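You operate a simulated robot arm through the tools that you are given. There is no shell and no other tool. Be economical: measure what you need, move in short steps, check, and stop when the job is done.

You are at the controls of a simulated robot arm. One attempt, no reset.

## Task
Three cover gauges show a gap: give each of those nuts one burst.
Fine: fingers off nut and socket; park the impact wrench after.
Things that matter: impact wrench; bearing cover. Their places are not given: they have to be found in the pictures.

Only the result counts: the job must be done as asked and must still hold three seconds after the hand-in. Knocking over, shifting, dropping, spilling or breaking anything else fails it. Lids that push on must go on centred and level and be pressed home; caps that screw on are set level and turned clockwise until they are tight.

## Robot
A 6-joint arm with a two-finger parallel gripper, fixed in place. Base frame: the origin is at the foot of the arm, x ahead of it, y to its left, z up; the work surface is at about z = 0.732. Lengths are in m, angles in degrees, forces in N, time in s.
With the tool pointing down near the work surface it reaches from about 0.26 to 0.68 m from the base axis. Its first joint turns from -66.0 to 66.0 degrees. Payload 2.9 kg.
The TCP is the grasp point between the finger pads, 0.03 m short of the fingertips. In the tool frame z runs along the fingers and y along their closing line. Largest opening 0.11 m; finger width 0.02, thickness 0.01; the body of the gripper, 0.048 by 0.112 m, starts 0.055 m behind the TCP.
Orientation is that of the tool frame in the base frame, as a unit quaternion [w, x, y, z]. With the fingers straight down and closing along the base's y, the tool's x points along the base's -x, its y along +y and its z along -z.

## Interface
- The arm moves only by the tool play_rows. Its argument "increments" is a list of rows, each an object of numbers (a shift or turn left out is 0, a gripper value left out holds the last): "x", "y", "z": the shift along the base's x, y, z in units of 50 mm (1.0 is 50 mm); "rx", "ry", "rz": the turn, a rotation vector about the base's x, y, z in units of 5 degrees (1.0 is 5 degrees). In form: [{"x": .., "y": .., "z": .., "rx": .., "ry": .., "rz": ..}, ...]. A call has 1 to 8 rows; each row shifts and turns the commanded pose from where the row before left it. "gripper" is the closure in counts, from 0 (fully open) to 255 (shut), set as the call begins (left out, the last holds). A call with a number of a shift or a turn outside -1 to 1 is refused whole. Rows are played at 5 a second. More than 0.05 m and 8.6 degrees between two rows, or a gripper value outside its range, and nothing of the call is played. A pose out of reach is approached as far as the arm can. The call stops where the force on the tool passes 40 N (or 10 N more than at its start, if that is more) or the arm is blocked; 0.2 s more then pass. The fingers move at their own pace (about 0.108 m/s each) and stop on an object; they squeeze with about 39 N. The grip force told is the motor's: it shows also when the fingers shut on nothing. Time passes only in rows, and 0.2 s behind the last, so rows that do not move let the fingers close. The reply holds the time, the measured pose of the TCP, the force on the tool along the base axes, the opening and the grip force, in the units named above and with some noise.
- Cameras (640 x 400 px; columns grow to the right, rows downward): "scene" is fixed at [0.0833, 0.4498, 1.3915]; the picture's right is [-0.67, -0.74, 0.00], its down [-0.50, 0.46, -0.73] and it looks along [0.54, -0.49, -0.68] (base axes); focal length 313 px, centre (320, 200). "wrist" rides on the gripper at [-0.036, 0, -0.057] in the tool frame; the picture's right is [0.00, -1.00, 0.00], its down [0.97, 0.00, -0.24] and it looks along [0.24, 0.00, 0.97] (tool axes); focal length 218 px, centre (320, 200).
- grab_frame(camera): a new picture of that camera. It takes no simulated time.
- point_at(camera, pixels): for up to 12 pixels [column, row] of the newest picture of that camera ("zoom" is the newest enlarged one), the place [x, y, z] in the base frame of the surface seen there, good to about 0.003 m, but the place of the scene camera against the robot may be out by one fixed shift of up to 0.025 m in any direction. It takes no simulated time.
- close_up(camera, box): a new picture of the part [left, top, right, bottom] of that camera's present view, enlarged. It takes no simulated time.
- finish_job(): hands the job in; it is judged then, once.

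Work in short steps. Measure before you move; look again where a grasp or a placing could have gone wrong, and mend it. You have 80 turns and 34 pictures in all, those below and enlarged ones among them. Open the gripper and draw the arm clear of the work before you hand the job in, unless the task says otherwise; then end with one line.

The tools are called after "Call:" as a command line: name --argument value ..., lists and objects as JSON in quotes. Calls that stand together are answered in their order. play_rows: Moves the arm, as the interface text tells. Its arguments: {"type":"object","properties":{"increments":{"type":"array","items":{"type":"object","properties":{"x":{"type":"number"},"y":{"type":"number"},"z":{"type":"number"},"rx":{"type":"number"},"ry":{"type":"number"},"rz":{"type":"number"}}}},"gripper":{"type":"number"}},"required":["increments"]} The other tools are called the same way: grab_frame (camera) takes a picture; point_at (camera, pixels) gives the place of the surface under pixels of a picture; close_up (camera, box) takes an enlarged picture of a part of a camera's view; finish_job () hands the job in.

At the start:

```text
clock: 0.0
tcp_pos: [0.4197, 0.2174, 1.0784]
ee_rot: [0.0, 0.0, 1.0, 0.0]
wrist_force: [0.6, 0.4, -0.8]
finger_gap: 0.1101
gripper_force: 0.1
```

scene: 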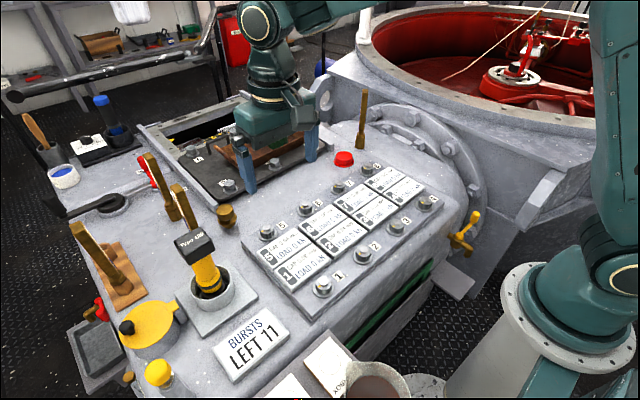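
wrist: 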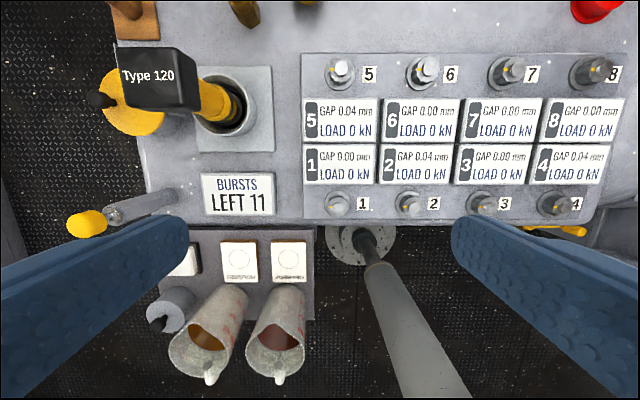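

The wrist picture seems to show gaps at 5, 2 and 4; I enlarge the gauges and the wrench (at 150,80) to check.

Call:
close_up --camera "wrist" --box '[290, 40, 640, 230]'

Call:
close_up --camera "scene" --box '[120, 180, 320, 320]'

Call:
close_up --camera "wrist" --box '[60, 0, 320, 230]'

```text
1.83 times, centred on (465, 135) of wrist
```

zoom: 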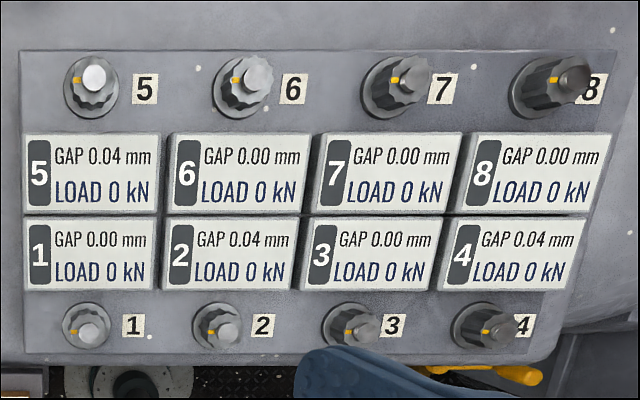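

```text
2.86 times, centred on (220, 250) of scene
```

zoom: 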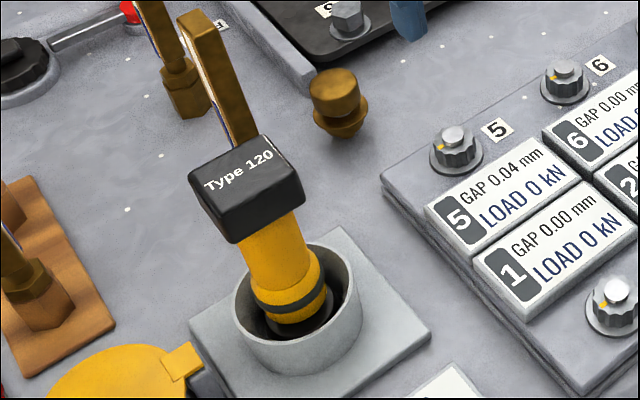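

```text
1.74 times, centred on (190, 115) of wrist
```

zoom: 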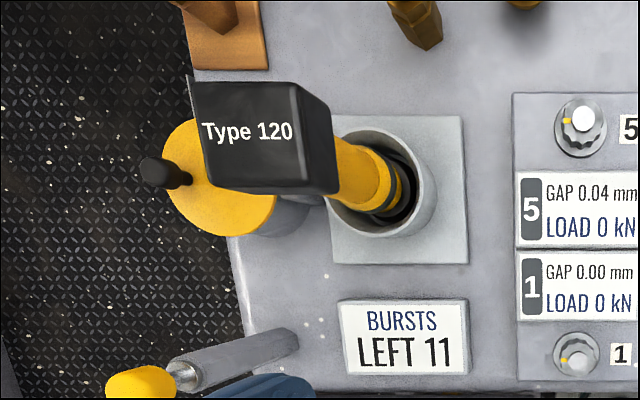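

Gaps are at 2, 4, 5. Now I measure the wrench, nuts and cup with the wrist camera.

Call:
grab_frame --camera "wrist"

Call:
point_at --camera "wrist" --pixels '[[343, 67], [428, 67], [409, 203], [557, 204], [337, 205], [118, 52], [185, 48], [185, 108], [125, 105], [215, 100], [262, 140], [320, 120]]'

Call:
point_at --camera "scene" --pixels '[[179, 241], [201, 232], [215, 243], [194, 258], [205, 270], [267, 231], [323, 284], [360, 249], [424, 203], [205, 290], [228, 290], [303, 267]]'

```text
28 pictures are left
```

wrist: 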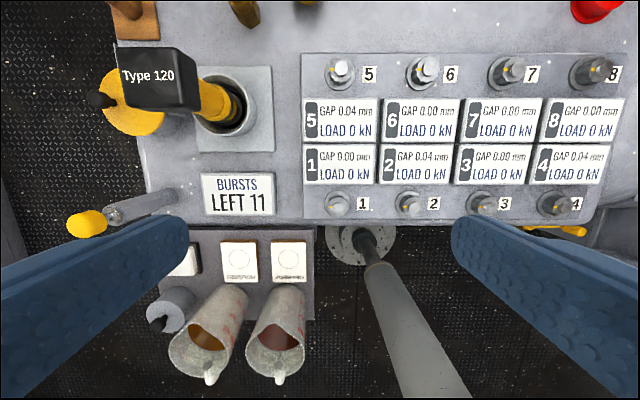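

```text
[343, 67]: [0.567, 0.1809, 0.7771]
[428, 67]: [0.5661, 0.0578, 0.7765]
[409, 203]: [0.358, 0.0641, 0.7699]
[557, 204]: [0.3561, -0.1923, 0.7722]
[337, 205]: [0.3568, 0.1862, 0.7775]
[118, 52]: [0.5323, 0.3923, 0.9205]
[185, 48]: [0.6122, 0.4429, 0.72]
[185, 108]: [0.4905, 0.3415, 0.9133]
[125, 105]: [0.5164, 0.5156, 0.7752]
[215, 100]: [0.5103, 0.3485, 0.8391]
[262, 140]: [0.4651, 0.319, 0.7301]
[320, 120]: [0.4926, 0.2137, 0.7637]
```

```text
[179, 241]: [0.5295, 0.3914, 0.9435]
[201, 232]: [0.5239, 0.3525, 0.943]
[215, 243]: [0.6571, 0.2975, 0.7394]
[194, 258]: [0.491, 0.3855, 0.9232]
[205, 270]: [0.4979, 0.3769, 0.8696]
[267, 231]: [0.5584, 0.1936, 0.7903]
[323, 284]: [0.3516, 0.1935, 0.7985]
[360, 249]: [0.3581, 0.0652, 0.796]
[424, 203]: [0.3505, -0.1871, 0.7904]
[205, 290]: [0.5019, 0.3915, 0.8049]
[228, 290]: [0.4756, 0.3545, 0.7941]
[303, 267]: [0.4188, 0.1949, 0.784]
```

Battery block is near (0.51,0.365), top z≈0.925, over the cup. I move above it for a closer look.

Call:
play_rows --increments '[{"x": 0.4, "y": 1.0}, {"x": 0.4, "y": 1.0}, {"x": 0.4, "y": 0.9}, {}]'

Call:
grab_frame --camera "wrist"

```text
refused: row 1 steps farther than a row can; nothing moved
```

```text
27 pictures are left
```

wrist: 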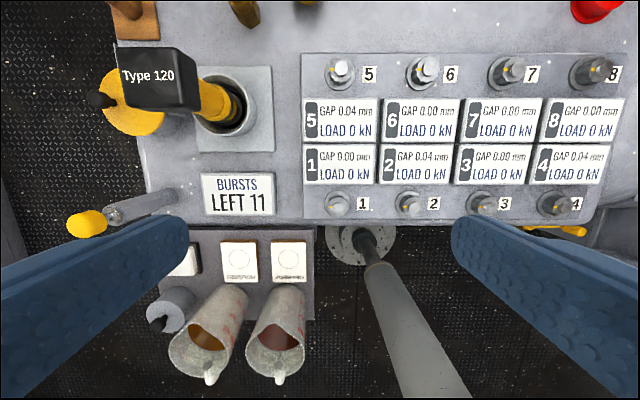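

The step was too long (norm limit 50 mm); I split it into shorter ones.

Call:
play_rows --increments '[{"x": 0.3, "y": 0.75}, {"x": 0.3, "y": 0.75}, {"x": 0.3, "y": 0.75}, {"x": 0.3, "y": 0.65}, {}]'

Call:
grab_frame --camera "wrist"

```text
clock: 1.2
tcp_pos: [0.4799, 0.3624, 1.0795]
ee_rot: [0.001, 0.0, 1.0, 0.0]
wrist_force: [0.0, -0.8, -0.9]
finger_gap: 0.1101
gripper_force: 0.0
```

```text
26 pictures are left
```

wrist: 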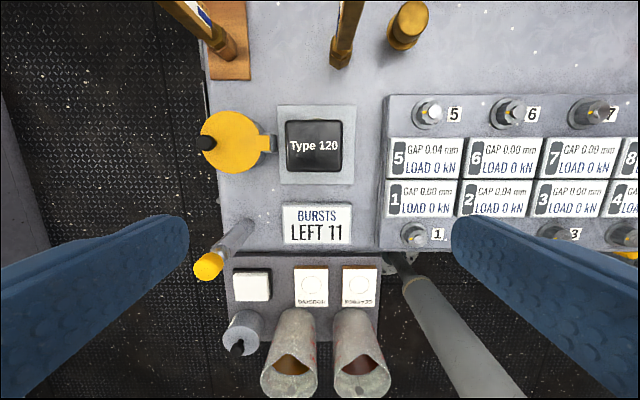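

Call:
point_at --camera "wrist" --pixels '[[289, 123], [340, 122], [340, 167], [291, 167], [314, 145], [282, 108], [354, 106], [354, 182], [281, 184], [430, 108], [413, 233], [487, 232]]'

Call:
close_up --camera "wrist" --box '[260, 80, 480, 260]'

```text
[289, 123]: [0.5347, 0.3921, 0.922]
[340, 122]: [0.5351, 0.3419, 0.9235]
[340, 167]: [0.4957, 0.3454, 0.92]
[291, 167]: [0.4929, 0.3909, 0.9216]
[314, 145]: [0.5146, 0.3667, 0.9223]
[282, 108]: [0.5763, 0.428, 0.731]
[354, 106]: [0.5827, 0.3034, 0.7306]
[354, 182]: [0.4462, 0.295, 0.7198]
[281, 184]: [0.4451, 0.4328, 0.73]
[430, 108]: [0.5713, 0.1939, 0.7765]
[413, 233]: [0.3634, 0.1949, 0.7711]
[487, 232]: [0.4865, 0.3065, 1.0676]
```

```text
2.22 times, centred on (370, 170) of wrist
```

zoom: 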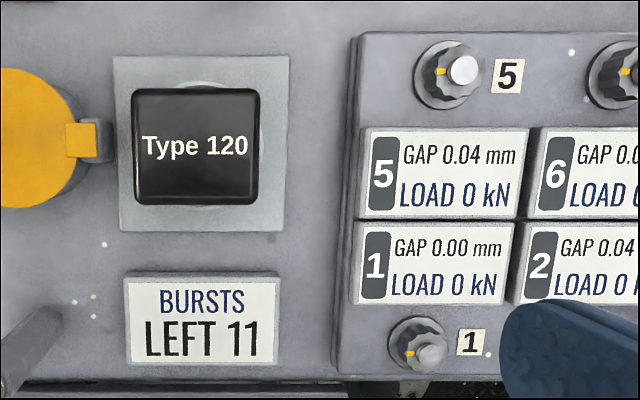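

Battery centre (0.514,0.367), top 0.922, about 0.054 wide in y. I enlarge the scene view of it to measure its height and the body's.

Call:
close_up --camera "scene" --box '[160, 215, 260, 315]'

```text
4.00 times, centred on (210, 265) of scene
```

zoom: 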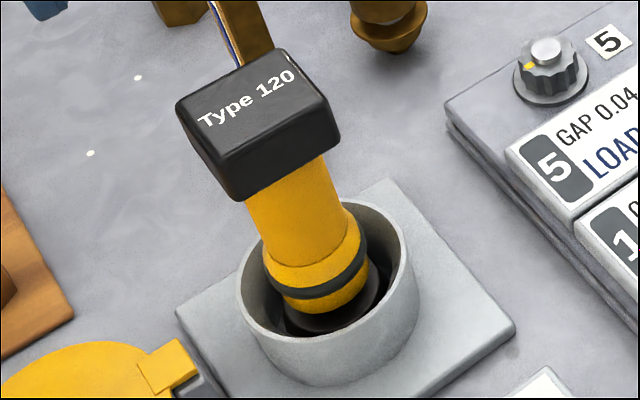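

Call:
point_at --camera "zoom" --pixels '[[224, 160], [238, 197], [335, 135], [300, 170], [305, 250], [320, 270], [330, 292], [340, 318], [300, 350], [545, 52], [400, 240], [285, 190]]'

```text
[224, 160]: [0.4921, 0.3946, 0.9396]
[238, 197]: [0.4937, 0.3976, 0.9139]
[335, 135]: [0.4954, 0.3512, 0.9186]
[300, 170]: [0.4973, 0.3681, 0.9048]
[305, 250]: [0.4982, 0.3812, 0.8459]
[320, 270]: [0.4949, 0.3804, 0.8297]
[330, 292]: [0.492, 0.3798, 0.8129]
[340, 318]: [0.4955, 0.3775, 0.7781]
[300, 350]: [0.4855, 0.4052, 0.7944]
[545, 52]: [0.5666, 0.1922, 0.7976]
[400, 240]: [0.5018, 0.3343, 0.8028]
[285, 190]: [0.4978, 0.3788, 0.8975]
```

Battery spans z≈0.895–0.922, yellow body below. I check how near the brass handles are (wrist pixels 350,10 / 405,25) before descending.

Call:
point_at --camera "wrist" --pixels '[[350, 8], [343, 40], [337, 62], [408, 18], [228, 45], [205, 142], [412, 108], [430, 116]]'

Call:
play_rows --increments '[{"x": 0.68, "y": 0.08, "z": -0.6}, {"z": -0.9}, {}]' --gripper 0

Call:
grab_frame --camera "wrist"

```text
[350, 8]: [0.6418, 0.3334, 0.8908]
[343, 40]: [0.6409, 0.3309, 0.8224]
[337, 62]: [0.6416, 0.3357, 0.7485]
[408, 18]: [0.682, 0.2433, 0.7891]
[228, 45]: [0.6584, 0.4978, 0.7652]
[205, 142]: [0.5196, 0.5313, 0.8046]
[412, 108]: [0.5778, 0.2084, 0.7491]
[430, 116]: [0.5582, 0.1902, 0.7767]
```

```text
clock: 2.0
tcp_pos: [0.5134, 0.3659, 1.0029]
ee_rot: [0.0, 0.001, 1.0, -0.001]
wrist_force: [-0.4, -0.3, 0.1]
finger_gap: 0.1098
gripper_force: 0.0
```

```text
23 pictures are left
```

wrist: 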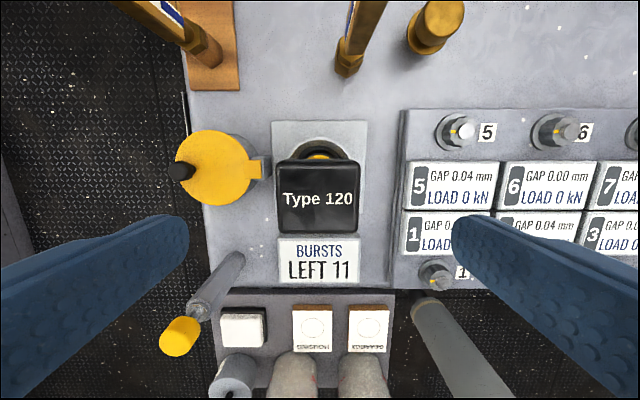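

Battery (cols 277–358, rows 160–233) is centred between the fingers; I measure its centre once more and descend to TCP z≈0.903.

Call:
point_at --camera "wrist" --pixels '[[280, 198], [357, 198], [318, 163], [318, 229]]'

Call:
play_rows --increments '[{"z": -0.7}, {"z": -0.7}, {"z": -0.6}, {}]'

```text
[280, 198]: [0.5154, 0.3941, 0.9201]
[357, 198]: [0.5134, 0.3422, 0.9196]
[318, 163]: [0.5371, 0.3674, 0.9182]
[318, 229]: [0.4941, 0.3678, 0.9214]
```

```text
clock: 3.0
tcp_pos: [0.5134, 0.3668, 0.9036]
ee_rot: [-0.001, 0.0, 1.0, 0.0]
wrist_force: [-0.5, -0.2, 0.5]
finger_gap: 0.1103
gripper_force: 0.0
```

Aligned at z 0.904; I close the fingers on the battery block and lift a little.

Call:
play_rows --increments '[{}, {}, {}, {}]' --gripper 255

Call:
play_rows --increments '[{"z": 0.4}, {"z": 0.6}, {}]'

Call:
close_up --camera "scene" --box '[120, 160, 320, 320]'

```text
clock: 4.0
tcp_pos: [0.5149, 0.3656, 0.9057]
ee_rot: [0.0, 0.0, 1.0, 0.0]
wrist_force: [-0.3, 2.3, 0.6]
finger_gap: 0.0556
gripper_force: 38.7
```

```text
clock: 4.8
tcp_pos: [0.5127, 0.3658, 0.9538]
ee_rot: [-0.002, 0.0, 1.0, 0.0]
wrist_force: [-0.4, -0.6, -4.6]
finger_gap: 0.0557
gripper_force: 38.8
```

```text
2.50 times, centred on (220, 240) of scene
```

zoom: 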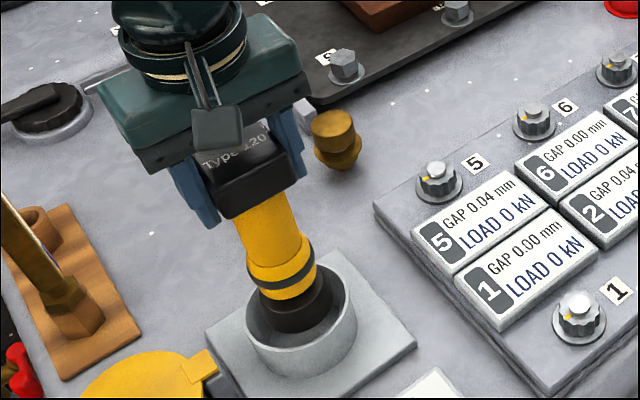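

Wrench is held and lifting straight (about 5 N). I lift further until the socket is clear, then look.

Call:
play_rows --increments '[{"z": 0.8}, {"z": 0.8}, {}]'

Call:
close_up --camera "scene" --box '[120, 160, 320, 320]'

```text
clock: 5.6
tcp_pos: [0.5131, 0.3634, 1.0336]
ee_rot: [0.0, 0.0, 1.0, 0.0]
wrist_force: [0.5, -0.5, -5.5]
finger_gap: 0.0559
gripper_force: 39.1
```

```text
2.50 times, centred on (220, 240) of scene
```

zoom: 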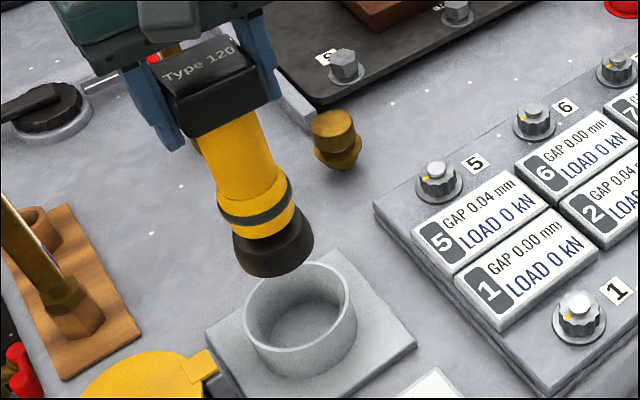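

The wrench is clear of the cup. I measure the socket rim (zoom 272,274), the body, nut 5, and cup.

Call:
point_at --camera "zoom" --pixels '[[272, 273], [236, 262], [311, 245], [272, 250], [197, 80], [190, 133], [265, 100], [438, 168], [420, 182], [533, 108], [578, 300], [293, 315]]'

```text
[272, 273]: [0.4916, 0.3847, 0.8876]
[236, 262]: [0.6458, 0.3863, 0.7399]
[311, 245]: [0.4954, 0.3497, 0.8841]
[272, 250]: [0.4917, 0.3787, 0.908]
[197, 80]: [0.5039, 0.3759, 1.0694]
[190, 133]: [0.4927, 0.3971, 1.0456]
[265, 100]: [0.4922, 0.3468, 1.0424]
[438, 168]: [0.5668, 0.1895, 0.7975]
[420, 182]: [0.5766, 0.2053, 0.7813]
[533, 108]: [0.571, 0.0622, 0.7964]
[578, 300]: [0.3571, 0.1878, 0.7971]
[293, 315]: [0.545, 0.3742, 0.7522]
```

Socket rim is 0.168 below the TCP, and nut 5 solves to about (0.567,0.189), top 0.777. I carry the wrench over nut 5 and stop ~2 cm above it.

Call:
play_rows --increments '[{"x": 0.27, "y": -0.87}, {"x": 0.27, "y": -0.87}, {"x": 0.27, "y": -0.87}, {"x": 0.27, "y": -0.87}, {"z": -0.6}, {"z": -0.6}, {}]'

Call:
close_up --camera "scene" --box '[200, 160, 340, 270]'

Call:
grab_frame --camera "wrist"

```text
clock: 7.2
tcp_pos: [0.5676, 0.1904, 0.9743]
ee_rot: [0.0, 0.0, 1.0, 0.0]
wrist_force: [-0.1, 0.3, -6.0]
finger_gap: 0.0558
gripper_force: 39.0
```

```text
3.64 times, centred on (270, 215) of scene
```

zoom: 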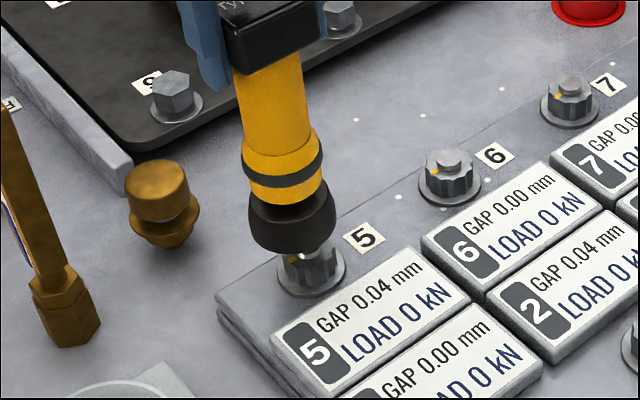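

```text
19 pictures are left
```

wrist: 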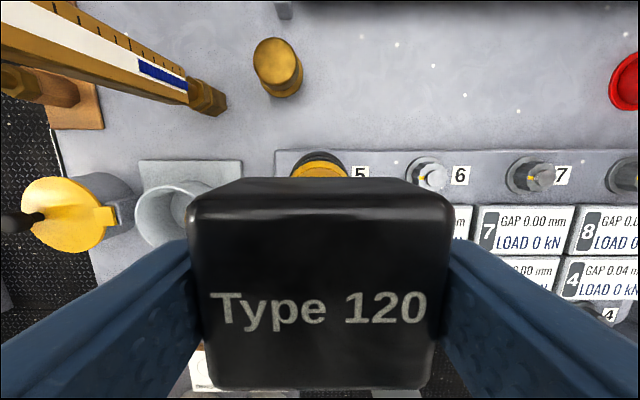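

Scene zoom shows the socket over nut 5 perhaps slightly off to the left. I measure the socket edges, nut 5's flange edges and the other nuts.

Call:
point_at --camera "zoom" --pixels '[[253, 235], [331, 222], [292, 240], [281, 282], [344, 272], [312, 292], [240, 120], [307, 115], [275, 130], [450, 158], [421, 188], [480, 185]]'

Call:
point_at --camera "wrist" --pixels '[[432, 174], [420, 175], [541, 178], [606, 312], [320, 170], [320, 156], [296, 172], [346, 172], [175, 210], [137, 212], [190, 188]]'

```text
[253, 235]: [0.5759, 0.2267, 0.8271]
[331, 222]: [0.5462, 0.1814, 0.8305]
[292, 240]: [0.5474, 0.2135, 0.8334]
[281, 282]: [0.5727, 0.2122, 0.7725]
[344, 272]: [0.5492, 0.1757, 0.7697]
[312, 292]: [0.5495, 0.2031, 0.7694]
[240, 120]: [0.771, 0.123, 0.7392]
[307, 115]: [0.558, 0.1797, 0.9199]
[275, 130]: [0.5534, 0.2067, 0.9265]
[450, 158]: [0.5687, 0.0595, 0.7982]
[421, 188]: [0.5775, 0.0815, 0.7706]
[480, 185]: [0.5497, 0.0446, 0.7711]
```

```text
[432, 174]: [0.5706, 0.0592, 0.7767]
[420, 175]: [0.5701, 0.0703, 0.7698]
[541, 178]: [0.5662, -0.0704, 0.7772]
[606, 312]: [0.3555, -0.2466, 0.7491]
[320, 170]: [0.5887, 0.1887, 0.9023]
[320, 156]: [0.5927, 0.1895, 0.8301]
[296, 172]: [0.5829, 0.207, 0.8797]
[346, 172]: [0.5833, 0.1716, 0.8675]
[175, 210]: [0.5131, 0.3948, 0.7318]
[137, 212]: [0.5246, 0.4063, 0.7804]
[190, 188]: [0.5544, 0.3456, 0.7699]
```

Combining views puts nut 5 at y≈0.186; the socket is about 5 mm too far to +y. I shift, lower to just above the stud, and look again.

Call:
play_rows --increments '[{"y": -0.1, "x": -0.02}, {"z": -0.4}, {}]'

Call:
close_up --camera "scene" --box '[240, 195, 310, 245]'

```text
clock: 8.0
tcp_pos: [0.5672, 0.1862, 0.9537]
ee_rot: [0.001, 0.0, 1.0, 0.001]
wrist_force: [1.1, 0.0, -4.9]
finger_gap: 0.0557
gripper_force: 39.1
```

```text
8.00 times, centred on (275, 220) of scene
```

zoom: 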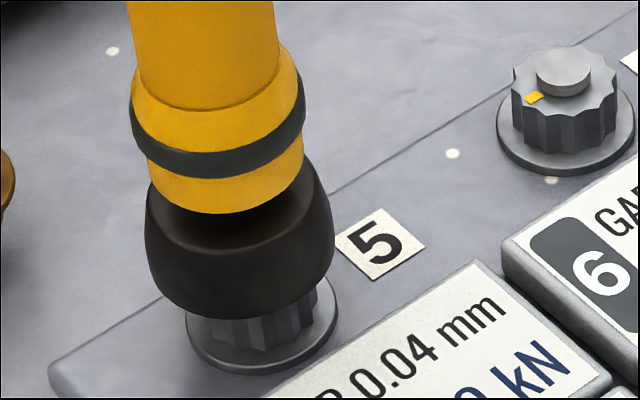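

The socket still looks a bit left of/nearer the camera than the nut flange. I measure fronts and sides of both with point_at.

Call:
point_at --camera "zoom" --pixels '[[235, 314], [235, 290], [160, 285], [325, 265], [150, 230], [331, 230], [262, 370], [189, 325], [335, 320], [255, 340], [563, 60], [566, 170]]'

```text
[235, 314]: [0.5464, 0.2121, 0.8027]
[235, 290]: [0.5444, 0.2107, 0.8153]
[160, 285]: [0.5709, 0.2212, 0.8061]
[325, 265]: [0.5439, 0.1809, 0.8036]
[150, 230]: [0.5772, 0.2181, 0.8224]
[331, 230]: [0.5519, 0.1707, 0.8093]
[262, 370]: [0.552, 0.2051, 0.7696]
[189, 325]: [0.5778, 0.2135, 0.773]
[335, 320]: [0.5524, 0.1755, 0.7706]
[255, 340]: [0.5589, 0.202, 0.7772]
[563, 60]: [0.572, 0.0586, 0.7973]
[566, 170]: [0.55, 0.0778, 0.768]
```

Circle fits in the scene give socket centre (0.567,0.195) versus nut (0.571,0.1905): I shift +4 mm x, −4 mm y and look again.

Call:
play_rows --increments '[{"x": 0.07, "y": -0.08}, {}]'

Call:
close_up --camera "scene" --box '[240, 195, 310, 245]'

```text
clock: 8.6
tcp_pos: [0.57, 0.1833, 0.9539]
ee_rot: [0.0, 0.0, 1.0, 0.0]
wrist_force: [-0.3, 0.9, -5.1]
finger_gap: 0.056
gripper_force: 38.5
```

```text
8.00 times, centred on (275, 220) of scene
```

zoom: 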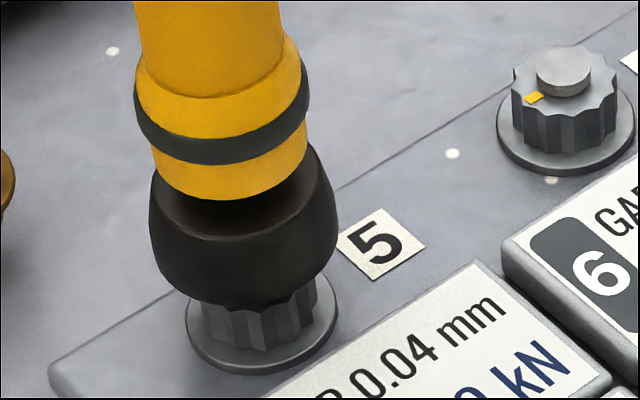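

Now better aligned laterally; I measure the circles again.

Call:
point_at --camera "zoom" --pixels '[[238, 300], [180, 283], [305, 279], [160, 265], [330, 250], [154, 220], [335, 220], [262, 370], [189, 325], [335, 320], [215, 362], [305, 357]]'

```text
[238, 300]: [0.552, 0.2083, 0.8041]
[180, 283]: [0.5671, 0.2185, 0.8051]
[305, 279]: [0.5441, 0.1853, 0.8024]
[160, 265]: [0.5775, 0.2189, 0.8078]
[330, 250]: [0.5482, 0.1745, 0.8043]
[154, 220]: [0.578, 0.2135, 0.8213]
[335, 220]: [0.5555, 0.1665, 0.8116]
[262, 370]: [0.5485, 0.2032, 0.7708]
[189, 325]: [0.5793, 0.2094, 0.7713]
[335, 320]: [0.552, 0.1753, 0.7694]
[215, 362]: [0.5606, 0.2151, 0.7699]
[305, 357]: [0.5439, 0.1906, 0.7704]
```

Both centres now agree within ~2 mm. I lower gently in small steps while watching the force.

Call:
play_rows --increments '[{"z": -0.1}, {"z": -0.1}, {"z": -0.08}, {"z": -0.08}, {}]'

Call:
close_up --camera "scene" --box '[200, 195, 340, 290]'

```text
clock: 9.8
tcp_pos: [0.5706, 0.1834, 0.9369]
ee_rot: [0.0, -0.001, 1.0, 0.0]
wrist_force: [-3.5, 2.3, 1.8]
finger_gap: 0.0558
gripper_force: 39.3
```

```text
4.21 times, centred on (270, 242) of scene
```

zoom: 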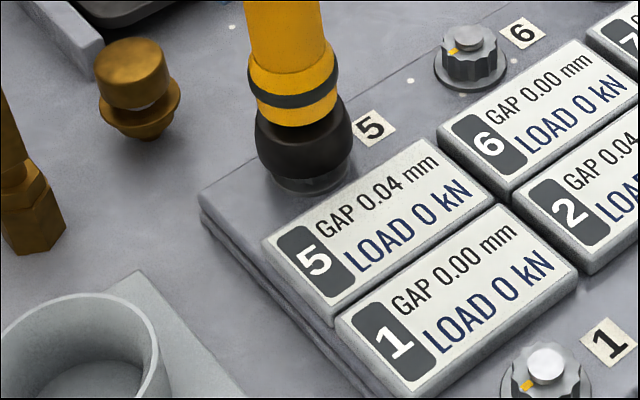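

Force on tool (-3.5, +2.3) says the socket is entering and wants to move toward −x,+y. I ease it 1.5 mm that way and press slightly further.

Call:
play_rows --increments '[{"x": -0.03, "y": 0.03}, {"z": -0.06}, {}]'

```text
clock: 10.6
tcp_pos: [0.5686, 0.1846, 0.9335]
ee_rot: [0.0, 0.0, 1.0, 0.0]
wrist_force: [-3.3, -0.6, 4.4]
finger_gap: 0.0557
gripper_force: 39.1
```

Call:
play_rows --increments '[{"x": -0.02, "z": -0.06}, {}]'

Call:
close_up --camera "scene" --box '[180, 195, 340, 395]'

```text
clock: 11.2
tcp_pos: [0.5682, 0.1848, 0.9294]
ee_rot: [0.001, 0.0, 1.0, 0.0]
wrist_force: [-4.4, 1.7, 7.3]
finger_gap: 0.056
gripper_force: 39.1
```

```text
2.00 times, centred on (260, 295) of scene
```

zoom: 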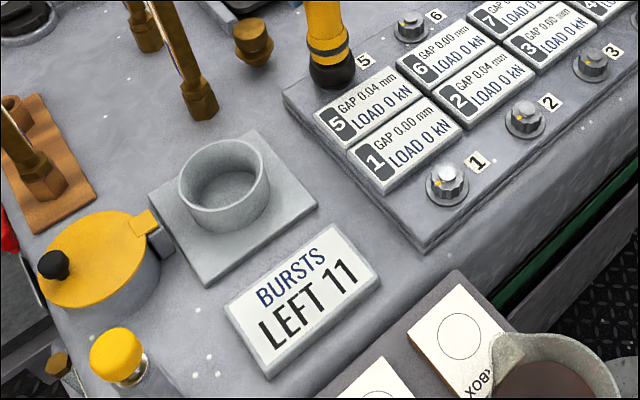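

Counter still 11, contact ≈12 N and rising like a spring. I press a little further.

Call:
play_rows --increments '[{"x": -0.02, "z": -0.07}, {}]'

Call:
play_rows --increments '[{"z": -0.06}, {}]'

Call:
close_up --camera "scene" --box '[200, 195, 340, 395]'

```text
clock: 11.8
tcp_pos: [0.5692, 0.1843, 0.9252]
ee_rot: [0.001, -0.001, 1.0, -0.001]
wrist_force: [0.2, -0.5, 2.9]
finger_gap: 0.0556
gripper_force: 38.8
```

```text
clock: 12.4
tcp_pos: [0.5674, 0.1846, 0.9228]
ee_rot: [0.001, -0.001, 1.0, -0.001]
wrist_force: [1.3, 0.8, 5.2]
finger_gap: 0.0559
gripper_force: 39.2
```

```text
2.00 times, centred on (270, 295) of scene
```

zoom: 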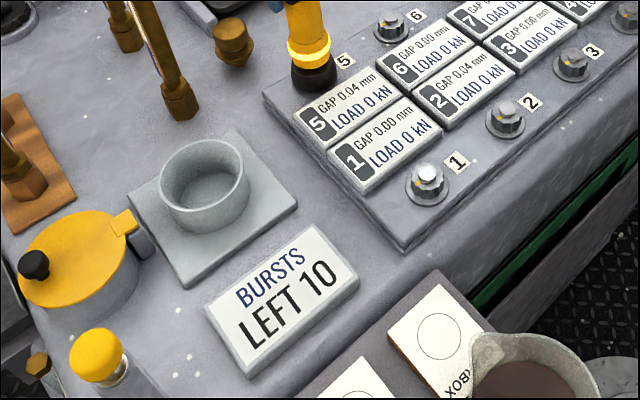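

Counter went to 10 and the ring is lit: the burst fired. I hold still briefly and look at gauge 5.

Call:
play_rows --increments '[{}]'

Call:
close_up --camera "scene" --box '[210, 195, 340, 375]'

```text
clock: 12.8
tcp_pos: [0.5678, 0.1848, 0.9222]
ee_rot: [0.001, 0.0, 1.0, -0.001]
wrist_force: [0.5, 1.7, 4.7]
finger_gap: 0.0556
gripper_force: 39.6
```

```text
2.22 times, centred on (275, 285) of scene
```

zoom: 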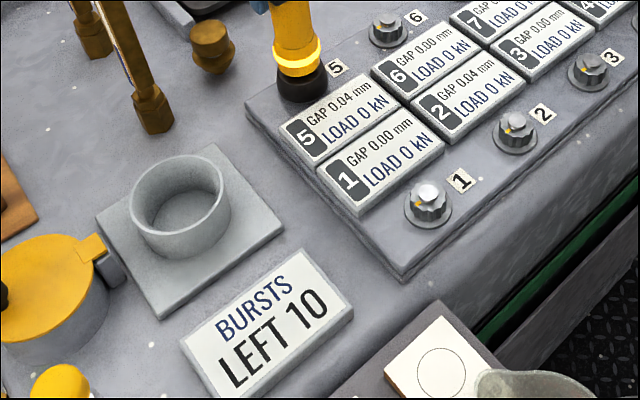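

The ring is still lit with the gauge unchanged, so the burst may still be running; I wait a bit more.

Call:
play_rows --increments '[{}, {}, {}]'

Call:
close_up --camera "scene" --box '[210, 195, 340, 375]'

```text
clock: 13.6
tcp_pos: [0.5668, 0.1853, 0.9231]
ee_rot: [0.0, 0.0, 1.0, 0.0]
wrist_force: [1.6, 2.2, 4.6]
finger_gap: 0.0557
gripper_force: 39.3
```

```text
2.22 times, centred on (275, 285) of scene
```

zoom: 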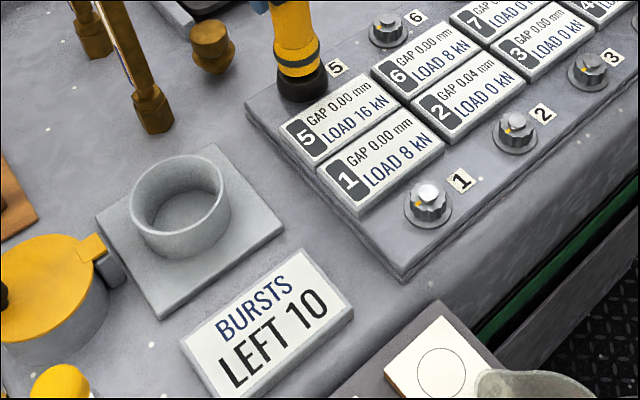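

Gauge 5 now reads 0.00/16 kN, counter 10: that nut is done. I lift straight off and carry to nut 2 (~(0.355,0.059)), stopping just above it.

Call:
play_rows --increments '[{"z": 0.5}, {"z": 0.9}, {}]'

Call:
play_rows --increments '[{"x": -0.71, "y": -0.42}, {"x": -0.71, "y": -0.42}, {"x": -0.71, "y": -0.42}, {"x": -0.71, "y": -0.42}, {"x": -0.71, "y": -0.42}, {"x": -0.69, "y": -0.42}, {"z": -0.78}, {}]'

Call:
close_up --camera "scene" --box '[325, 215, 395, 270]'

```text
clock: 14.4
tcp_pos: [0.567, 0.185, 0.994]
ee_rot: [-0.001, 0.0, 1.0, 0.0]
wrist_force: [-0.2, 0.5, -4.9]
finger_gap: 0.0556
gripper_force: 38.8
```

```text
clock: 16.2
tcp_pos: [0.3563, 0.0587, 0.9547]
ee_rot: [0.0, 0.0, 1.0, -0.001]
wrist_force: [0.5, 0.1, -5.7]
finger_gap: 0.056
gripper_force: 39.0
```

```text
7.27 times, centred on (360, 242) of scene
```

zoom: 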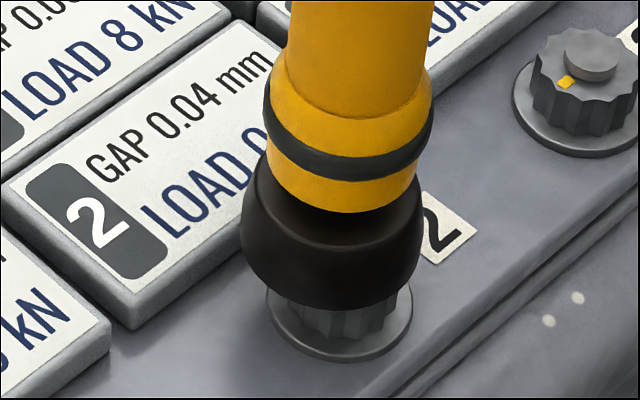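

Socket appears ~5 mm toward +y relative to nut 2's flange (centre col 339 vs socket 324 projected). I measure points on both.

Call:
point_at --camera "zoom" --pixels '[[265, 280], [395, 287], [247, 255], [418, 245], [330, 304], [243, 222], [420, 215], [295, 345], [385, 346], [270, 310], [410, 310], [590, 50]]'

```text
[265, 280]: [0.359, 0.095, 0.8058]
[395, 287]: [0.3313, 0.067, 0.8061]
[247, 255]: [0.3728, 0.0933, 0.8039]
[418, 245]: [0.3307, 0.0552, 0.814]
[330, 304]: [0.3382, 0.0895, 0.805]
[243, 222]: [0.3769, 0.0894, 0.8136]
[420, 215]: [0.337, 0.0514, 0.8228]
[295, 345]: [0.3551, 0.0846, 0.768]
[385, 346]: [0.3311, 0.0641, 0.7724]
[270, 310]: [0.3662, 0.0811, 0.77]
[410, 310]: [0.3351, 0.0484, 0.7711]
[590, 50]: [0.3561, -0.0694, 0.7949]
```

Correcting for the bias seen at nut 5, the needed shift is about (−1,−6) mm. I shift and lower gently, reading forces.

Call:
play_rows --increments '[{"x": -0.02, "y": -0.11}, {"z": -0.12}, {"z": -0.12}, {"z": -0.1}, {}]'

```text
clock: 17.4
tcp_pos: [0.353, 0.053, 0.9373]
ee_rot: [0.0, 0.0, 1.0, 0.0]
wrist_force: [-0.8, -0.5, -4.7]
finger_gap: 0.0559
gripper_force: 38.7
```

No contact force yet at 0.937, so the socket slips over freely. I go down further.

Call:
play_rows --increments '[{"z": -0.08}, {"z": -0.06}, {}]'

```text
clock: 18.2
tcp_pos: [0.3544, 0.0528, 0.9292]
ee_rot: [0.0, -0.001, 1.0, 0.0]
wrist_force: [-1.1, 4.7, 6.3]
finger_gap: 0.0558
gripper_force: 38.6
```

Contact ~11 N with +4.7 N in y: I ease 1.5 mm to +y and go 3 mm down.

Call:
play_rows --increments '[{"y": 0.03}, {"z": -0.06}, {}]'

```text
clock: 19.0
tcp_pos: [0.3539, 0.0542, 0.9268]
ee_rot: [0.0, 0.001, 1.0, 0.0]
wrist_force: [-0.7, 0.3, -5.5]
finger_gap: 0.0558
gripper_force: 39.0
```

The force vanished: the socket dropped over the nut. I press down as on nut 5 (z≈0.923).

Call:
play_rows --increments '[{"z": -0.08}, {}]'

```text
clock: 19.6
tcp_pos: [0.3544, 0.0544, 0.923]
ee_rot: [-0.001, -0.001, 1.0, 0.0]
wrist_force: [-4.7, 1.6, 5.1]
finger_gap: 0.0555
gripper_force: 39.4
```

Same 10 N press as when nut 5 fired; I hold briefly and look at the gauge and counter.

Call:
play_rows --increments '[{}, {}, {}]'

Call:
close_up --camera "scene" --box '[210, 185, 410, 375]'

```text
clock: 20.4
tcp_pos: [0.3553, 0.0549, 0.924]
ee_rot: [-0.001, 0.0, 1.0, -0.001]
wrist_force: [-5.7, 0.9, 3.8]
finger_gap: 0.0557
gripper_force: 38.5
```

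```text
2.11 times, centred on (310, 280) of scene
```

zoom: 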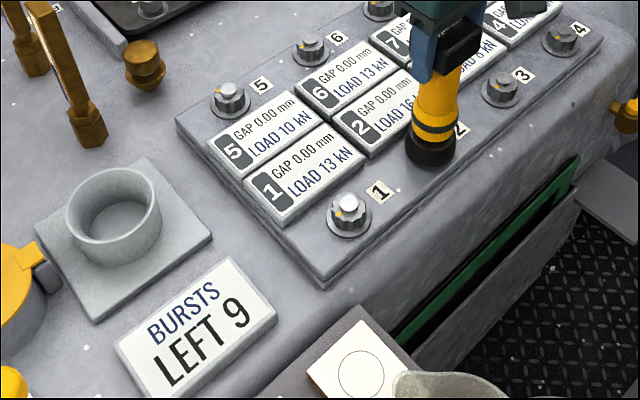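

Gauge 2 reads 0.00/16 kN, counter 9. I lift and carry 0.251 m toward −y to nut 4, then look.

Call:
play_rows --increments '[{"z": 0.5}, {"z": 0.9}, {}]'

Call:
play_rows --increments '[{"y": -0.84}, {"y": -0.84}, {"y": -0.84}, {"y": -0.84}, {"y": -0.84}, {"y": -0.82}, {"z": -0.78}, {}]'

Call:
close_up --camera "scene" --box '[390, 170, 460, 225]'

```text
clock: 21.2
tcp_pos: [0.3539, 0.0557, 0.9952]
ee_rot: [0.0, 0.0, 1.0, 0.0]
wrist_force: [0.2, 0.0, -4.7]
finger_gap: 0.0558
gripper_force: 39.4
```

```text
clock: 23.0
tcp_pos: [0.3551, -0.1979, 0.9549]
ee_rot: [0.001, 0.0, 1.0, 0.0]
wrist_force: [0.0, -0.6, -5.1]
finger_gap: 0.0558
gripper_force: 39.0
```

```text
7.27 times, centred on (425, 198) of scene
```

zoom: 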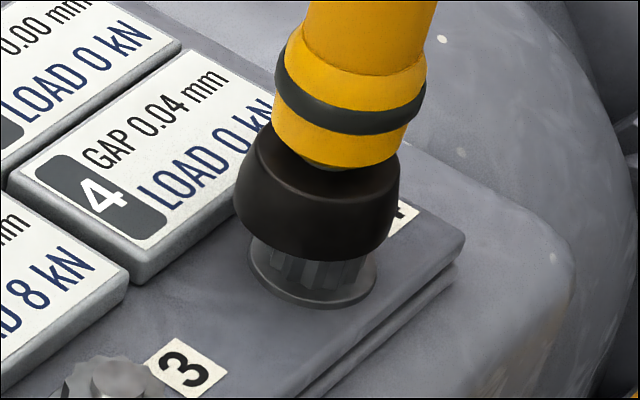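

The socket looks ~4 mm left of nut 4's axis (flange centre col 312 vs projected 297), depth fine. I shift (−2,−3) mm and lower to feel.

Call:
play_rows --increments '[{"x": -0.04, "y": -0.05}, {"z": -0.12}, {"z": -0.12}, {"z": -0.1}, {}]'

Call:
play_rows --increments '[{"z": -0.08}, {"z": -0.06}, {}]'

```text
clock: 24.2
tcp_pos: [0.3531, -0.1995, 0.9381]
ee_rot: [0.001, 0.0, 1.0, 0.0]
wrist_force: [0.6, -3.0, 2.1]
finger_gap: 0.0558
gripper_force: 39.3
```

```text
clock: 25.0
tcp_pos: [0.3516, -0.2011, 0.9305]
ee_rot: [0.002, 0.0, 1.0, -0.001]
wrist_force: [1.6, -6.5, 13.6]
finger_gap: 0.0556
gripper_force: 38.8
```

Contact with −6.5 N in y: the nut lies farther toward −y. I back up 4 mm, shift −3 mm in y, and go down again.

Call:
play_rows --increments '[{"z": 0.1}, {"y": -0.05, "x": 0.01}, {"z": -0.1}, {}]'

```text
clock: 26.0
tcp_pos: [0.3526, -0.2005, 0.9296]
ee_rot: [0.001, 0.0, 1.0, 0.0]
wrist_force: [2.8, -5.2, 11.3]
finger_gap: 0.0558
gripper_force: 39.0
```

Still pushed toward −y, +x; I continue 2 mm that way.

Call:
play_rows --increments '[{"z": 0.06}, {"y": -0.04, "x": 0.02}, {"z": -0.06}, {}]'

```text
clock: 27.0
tcp_pos: [0.3512, -0.2031, 0.9287]
ee_rot: [-0.001, -0.001, 1.0, 0.001]
wrist_force: [-0.4, -3.6, -5.4]
finger_gap: 0.0558
gripper_force: 39.0
```

The vertical load is gone at 0.929: it dropped over the nut. I press down to ~0.923.

Call:
play_rows --increments '[{"y": -0.02, "z": -0.1}, {}]'

```text
clock: 27.6
tcp_pos: [0.353, -0.2039, 0.9248]
ee_rot: [0.0, -0.001, 1.0, 0.001]
wrist_force: [-3.6, 2.3, 3.0]
finger_gap: 0.056
gripper_force: 38.9
```

About 8 N; I add 1.5 mm to match the earlier presses and hold.

Call:
play_rows --increments '[{"z": -0.03}, {}, {}, {}]'

Call:
close_up --camera "scene" --box '[220, 165, 450, 375]'

```text
clock: 28.6
tcp_pos: [0.3526, -0.2033, 0.9231]
ee_rot: [0.0, 0.0, 1.0, 0.001]
wrist_force: [-1.8, 4.3, 4.0]
finger_gap: 0.0557
gripper_force: 39.1
```

```text
1.90 times, centred on (335, 270) of scene
```

zoom: 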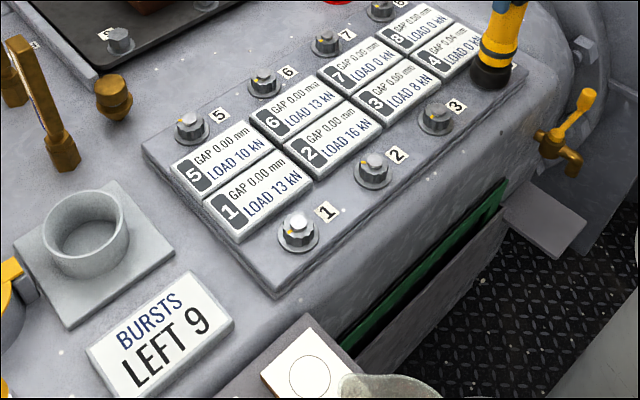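

Not fired yet (counter 9). I press 2 mm more, easing 1 mm toward +y.

Call:
play_rows --increments '[{"y": 0.02, "z": -0.04}, {}]'

```text
clock: 29.2
tcp_pos: [0.3523, -0.2037, 0.9215]
ee_rot: [0.001, 0.001, 1.0, -0.001]
wrist_force: [-2.6, -0.8, 4.8]
finger_gap: 0.0555
gripper_force: 38.6
```

Call:
play_rows --increments '[{"z": -0.02}, {}]'

Call:
close_up --camera "scene" --box '[220, 165, 450, 375]'

```text
clock: 29.8
tcp_pos: [0.3535, -0.2043, 0.921]
ee_rot: [0.001, 0.0, 1.0, -0.001]
wrist_force: [-1.4, -3.0, 5.6]
finger_gap: 0.0557
gripper_force: 39.1
```

```text
1.90 times, centred on (335, 270) of scene
```

zoom: 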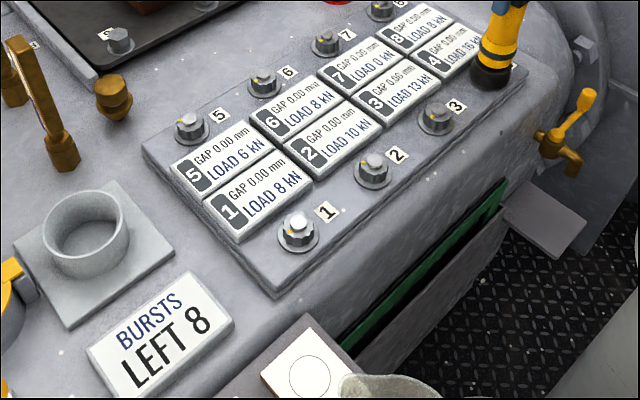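

Gauge 4 now 0.00/16 kN, counter 8: all three are done. I lift off and carry the wrench back above its cup at (0.514,0.366).

Call:
play_rows --increments '[{"z": 0.5}, {"z": 0.9}, {"z": 0.85}, {}]'

Call:
play_rows --increments '[{"x": 0.23, "y": 0.81}, {"x": 0.23, "y": 0.81}, {"x": 0.23, "y": 0.81}, {"x": 0.23, "y": 0.81}, {"x": 0.23, "y": 0.81}, {"x": 0.23, "y": 0.81}, {"x": 0.23, "y": 0.81}]'

Call:
play_rows --increments '[{"x": 0.23, "y": 0.81}, {"x": 0.23, "y": 0.81}, {"x": 0.23, "y": 0.81}, {"x": 0.23, "y": 0.81}, {"x": 0.23, "y": 0.81}, {"x": 0.23, "y": 0.81}, {"x": 0.23, "y": 0.81}, {}]'

Call:
close_up --camera "scene" --box '[120, 160, 320, 320]'

```text
clock: 30.8
tcp_pos: [0.3504, -0.2039, 1.0332]
ee_rot: [0.0, 0.0, 1.0, 0.0]
wrist_force: [0.1, 0.3, -4.3]
finger_gap: 0.0558
gripper_force: 38.4
```

```text
clock: 32.4
tcp_pos: [0.4343, 0.0801, 1.0303]
ee_rot: [0.0, 0.0, 1.0, 0.0]
wrist_force: [-0.3, -0.3, -5.9]
finger_gap: 0.0559
gripper_force: 38.9
```

```text
clock: 34.2
tcp_pos: [0.5142, 0.3651, 1.0317]
ee_rot: [-0.001, -0.001, 1.0, 0.0]
wrist_force: [-1.0, -0.4, -5.2]
finger_gap: 0.0555
gripper_force: 39.4
```

```text
2.50 times, centred on (220, 240) of scene
```

zoom: 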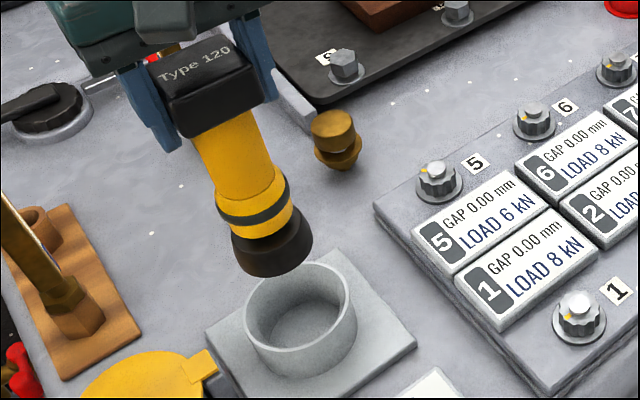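

The wrench hangs over the cup just as when lifted out. I lower it back in, slowing at the end.

Call:
play_rows --increments '[{"z": -0.7}, {"z": -0.7}, {"z": -0.6}, {"z": -0.3}, {}]'

Call:
play_rows --increments '[{"z": -0.1}, {"z": -0.06}, {}]'

```text
clock: 35.4
tcp_pos: [0.5141, 0.363, 0.9179]
ee_rot: [-0.001, 0.0, 1.0, 0.001]
wrist_force: [0.1, -0.3, -4.2]
finger_gap: 0.0556
gripper_force: 38.3
```

```text
clock: 36.2
tcp_pos: [0.5131, 0.3619, 0.9109]
ee_rot: [-0.001, 0.0, 1.0, 0.0]
wrist_force: [0.4, 0.5, -4.5]
finger_gap: 0.0558
gripper_force: 38.8
```

Not yet touching at 0.911 and y is ~3 mm low; I correct y and go on down slowly.

Call:
play_rows --increments '[{"y": 0.05, "z": -0.05}, {"z": -0.05}, {}]'

```text
clock: 37.0
tcp_pos: [0.5144, 0.365, 0.9062]
ee_rot: [0.0, 0.0, 1.0, 0.0]
wrist_force: [-0.6, -0.1, -6.0]
finger_gap: 0.0556
gripper_force: 39.1
```

Call:
play_rows --increments '[{"z": -0.04}, {"z": -0.02}, {}]'

```text
clock: 37.8
tcp_pos: [0.5147, 0.3654, 0.9019]
ee_rot: [0.0, 0.0, 1.0, 0.0]
wrist_force: [-1.1, -1.9, 2.6]
finger_gap: 0.0558
gripper_force: 38.4
```

Contact: the weight is now carried by the cup (z 0.902). I open the fingers and check.

Call:
play_rows --increments '[{}, {}, {}, {}]' --gripper 0

Call:
play_rows --increments '[{"z": 0.5}, {"z": 0.9}, {"z": 0.9}, {"z": 0.9}, {"x": -0.6}, {"x": -0.6}, {}]'

Call:
grab_frame --camera "wrist"

Call:
grab_frame --camera "scene"

```text
clock: 38.8
tcp_pos: [0.514, 0.3667, 0.9018]
ee_rot: [0.0, 0.0, 1.0, 0.0]
wrist_force: [-0.8, 0.2, -0.1]
finger_gap: 0.1099
gripper_force: 0.0
```

```text
clock: 40.4
tcp_pos: [0.4527, 0.3668, 1.0645]
ee_rot: [0.0, 0.001, 1.0, 0.0]
wrist_force: [-0.6, -0.9, 0.4]
finger_gap: 0.11
gripper_force: 0.1
```

```text
5 pictures are left
```

wrist: 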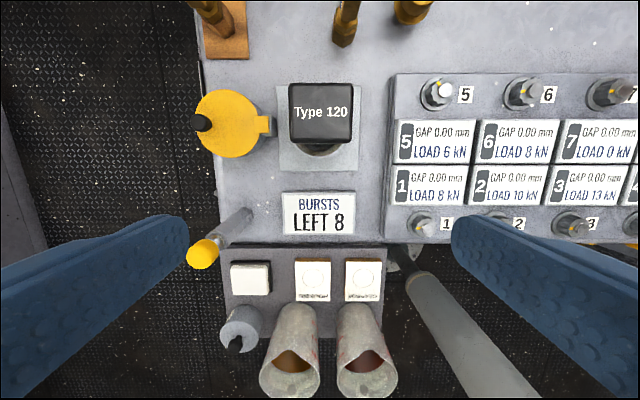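

```text
4 pictures are left
```

scene: 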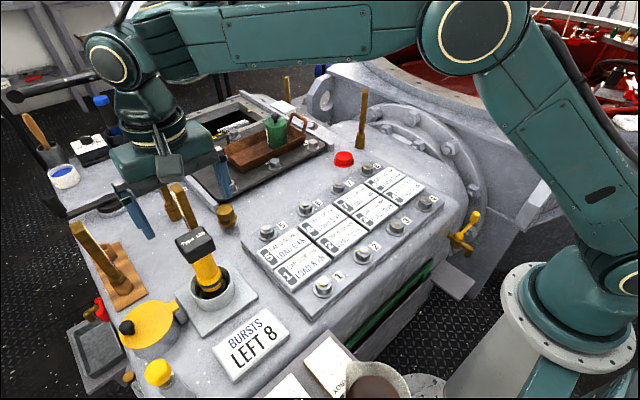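

The wrench stands parked in its cup, counter 8. One last enlarged check of all gauges.

Call:
close_up --camera "scene" --box '[250, 150, 450, 290]'

```text
2.86 times, centred on (350, 220) of scene
```

zoom: 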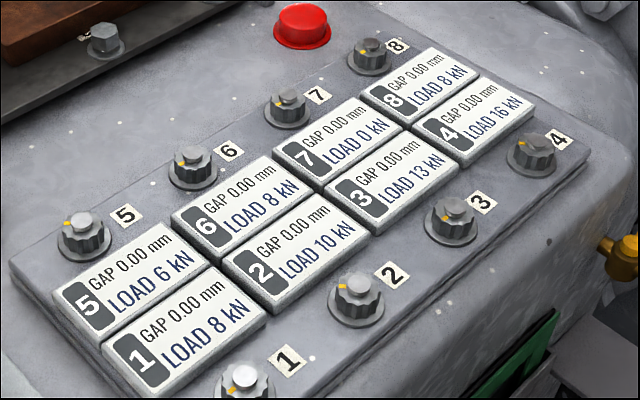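

All gaps read 0.00, the wrench is parked, and the arm is clear; I hand in.

Call:
finish_job

```text
The job is handed in.
```

Nuts 5, 2 and 4 each got one burst (the counter went from 11 to 8), all eight gauges read 0.00 mm, and the impact wrench is parked back in its cup.
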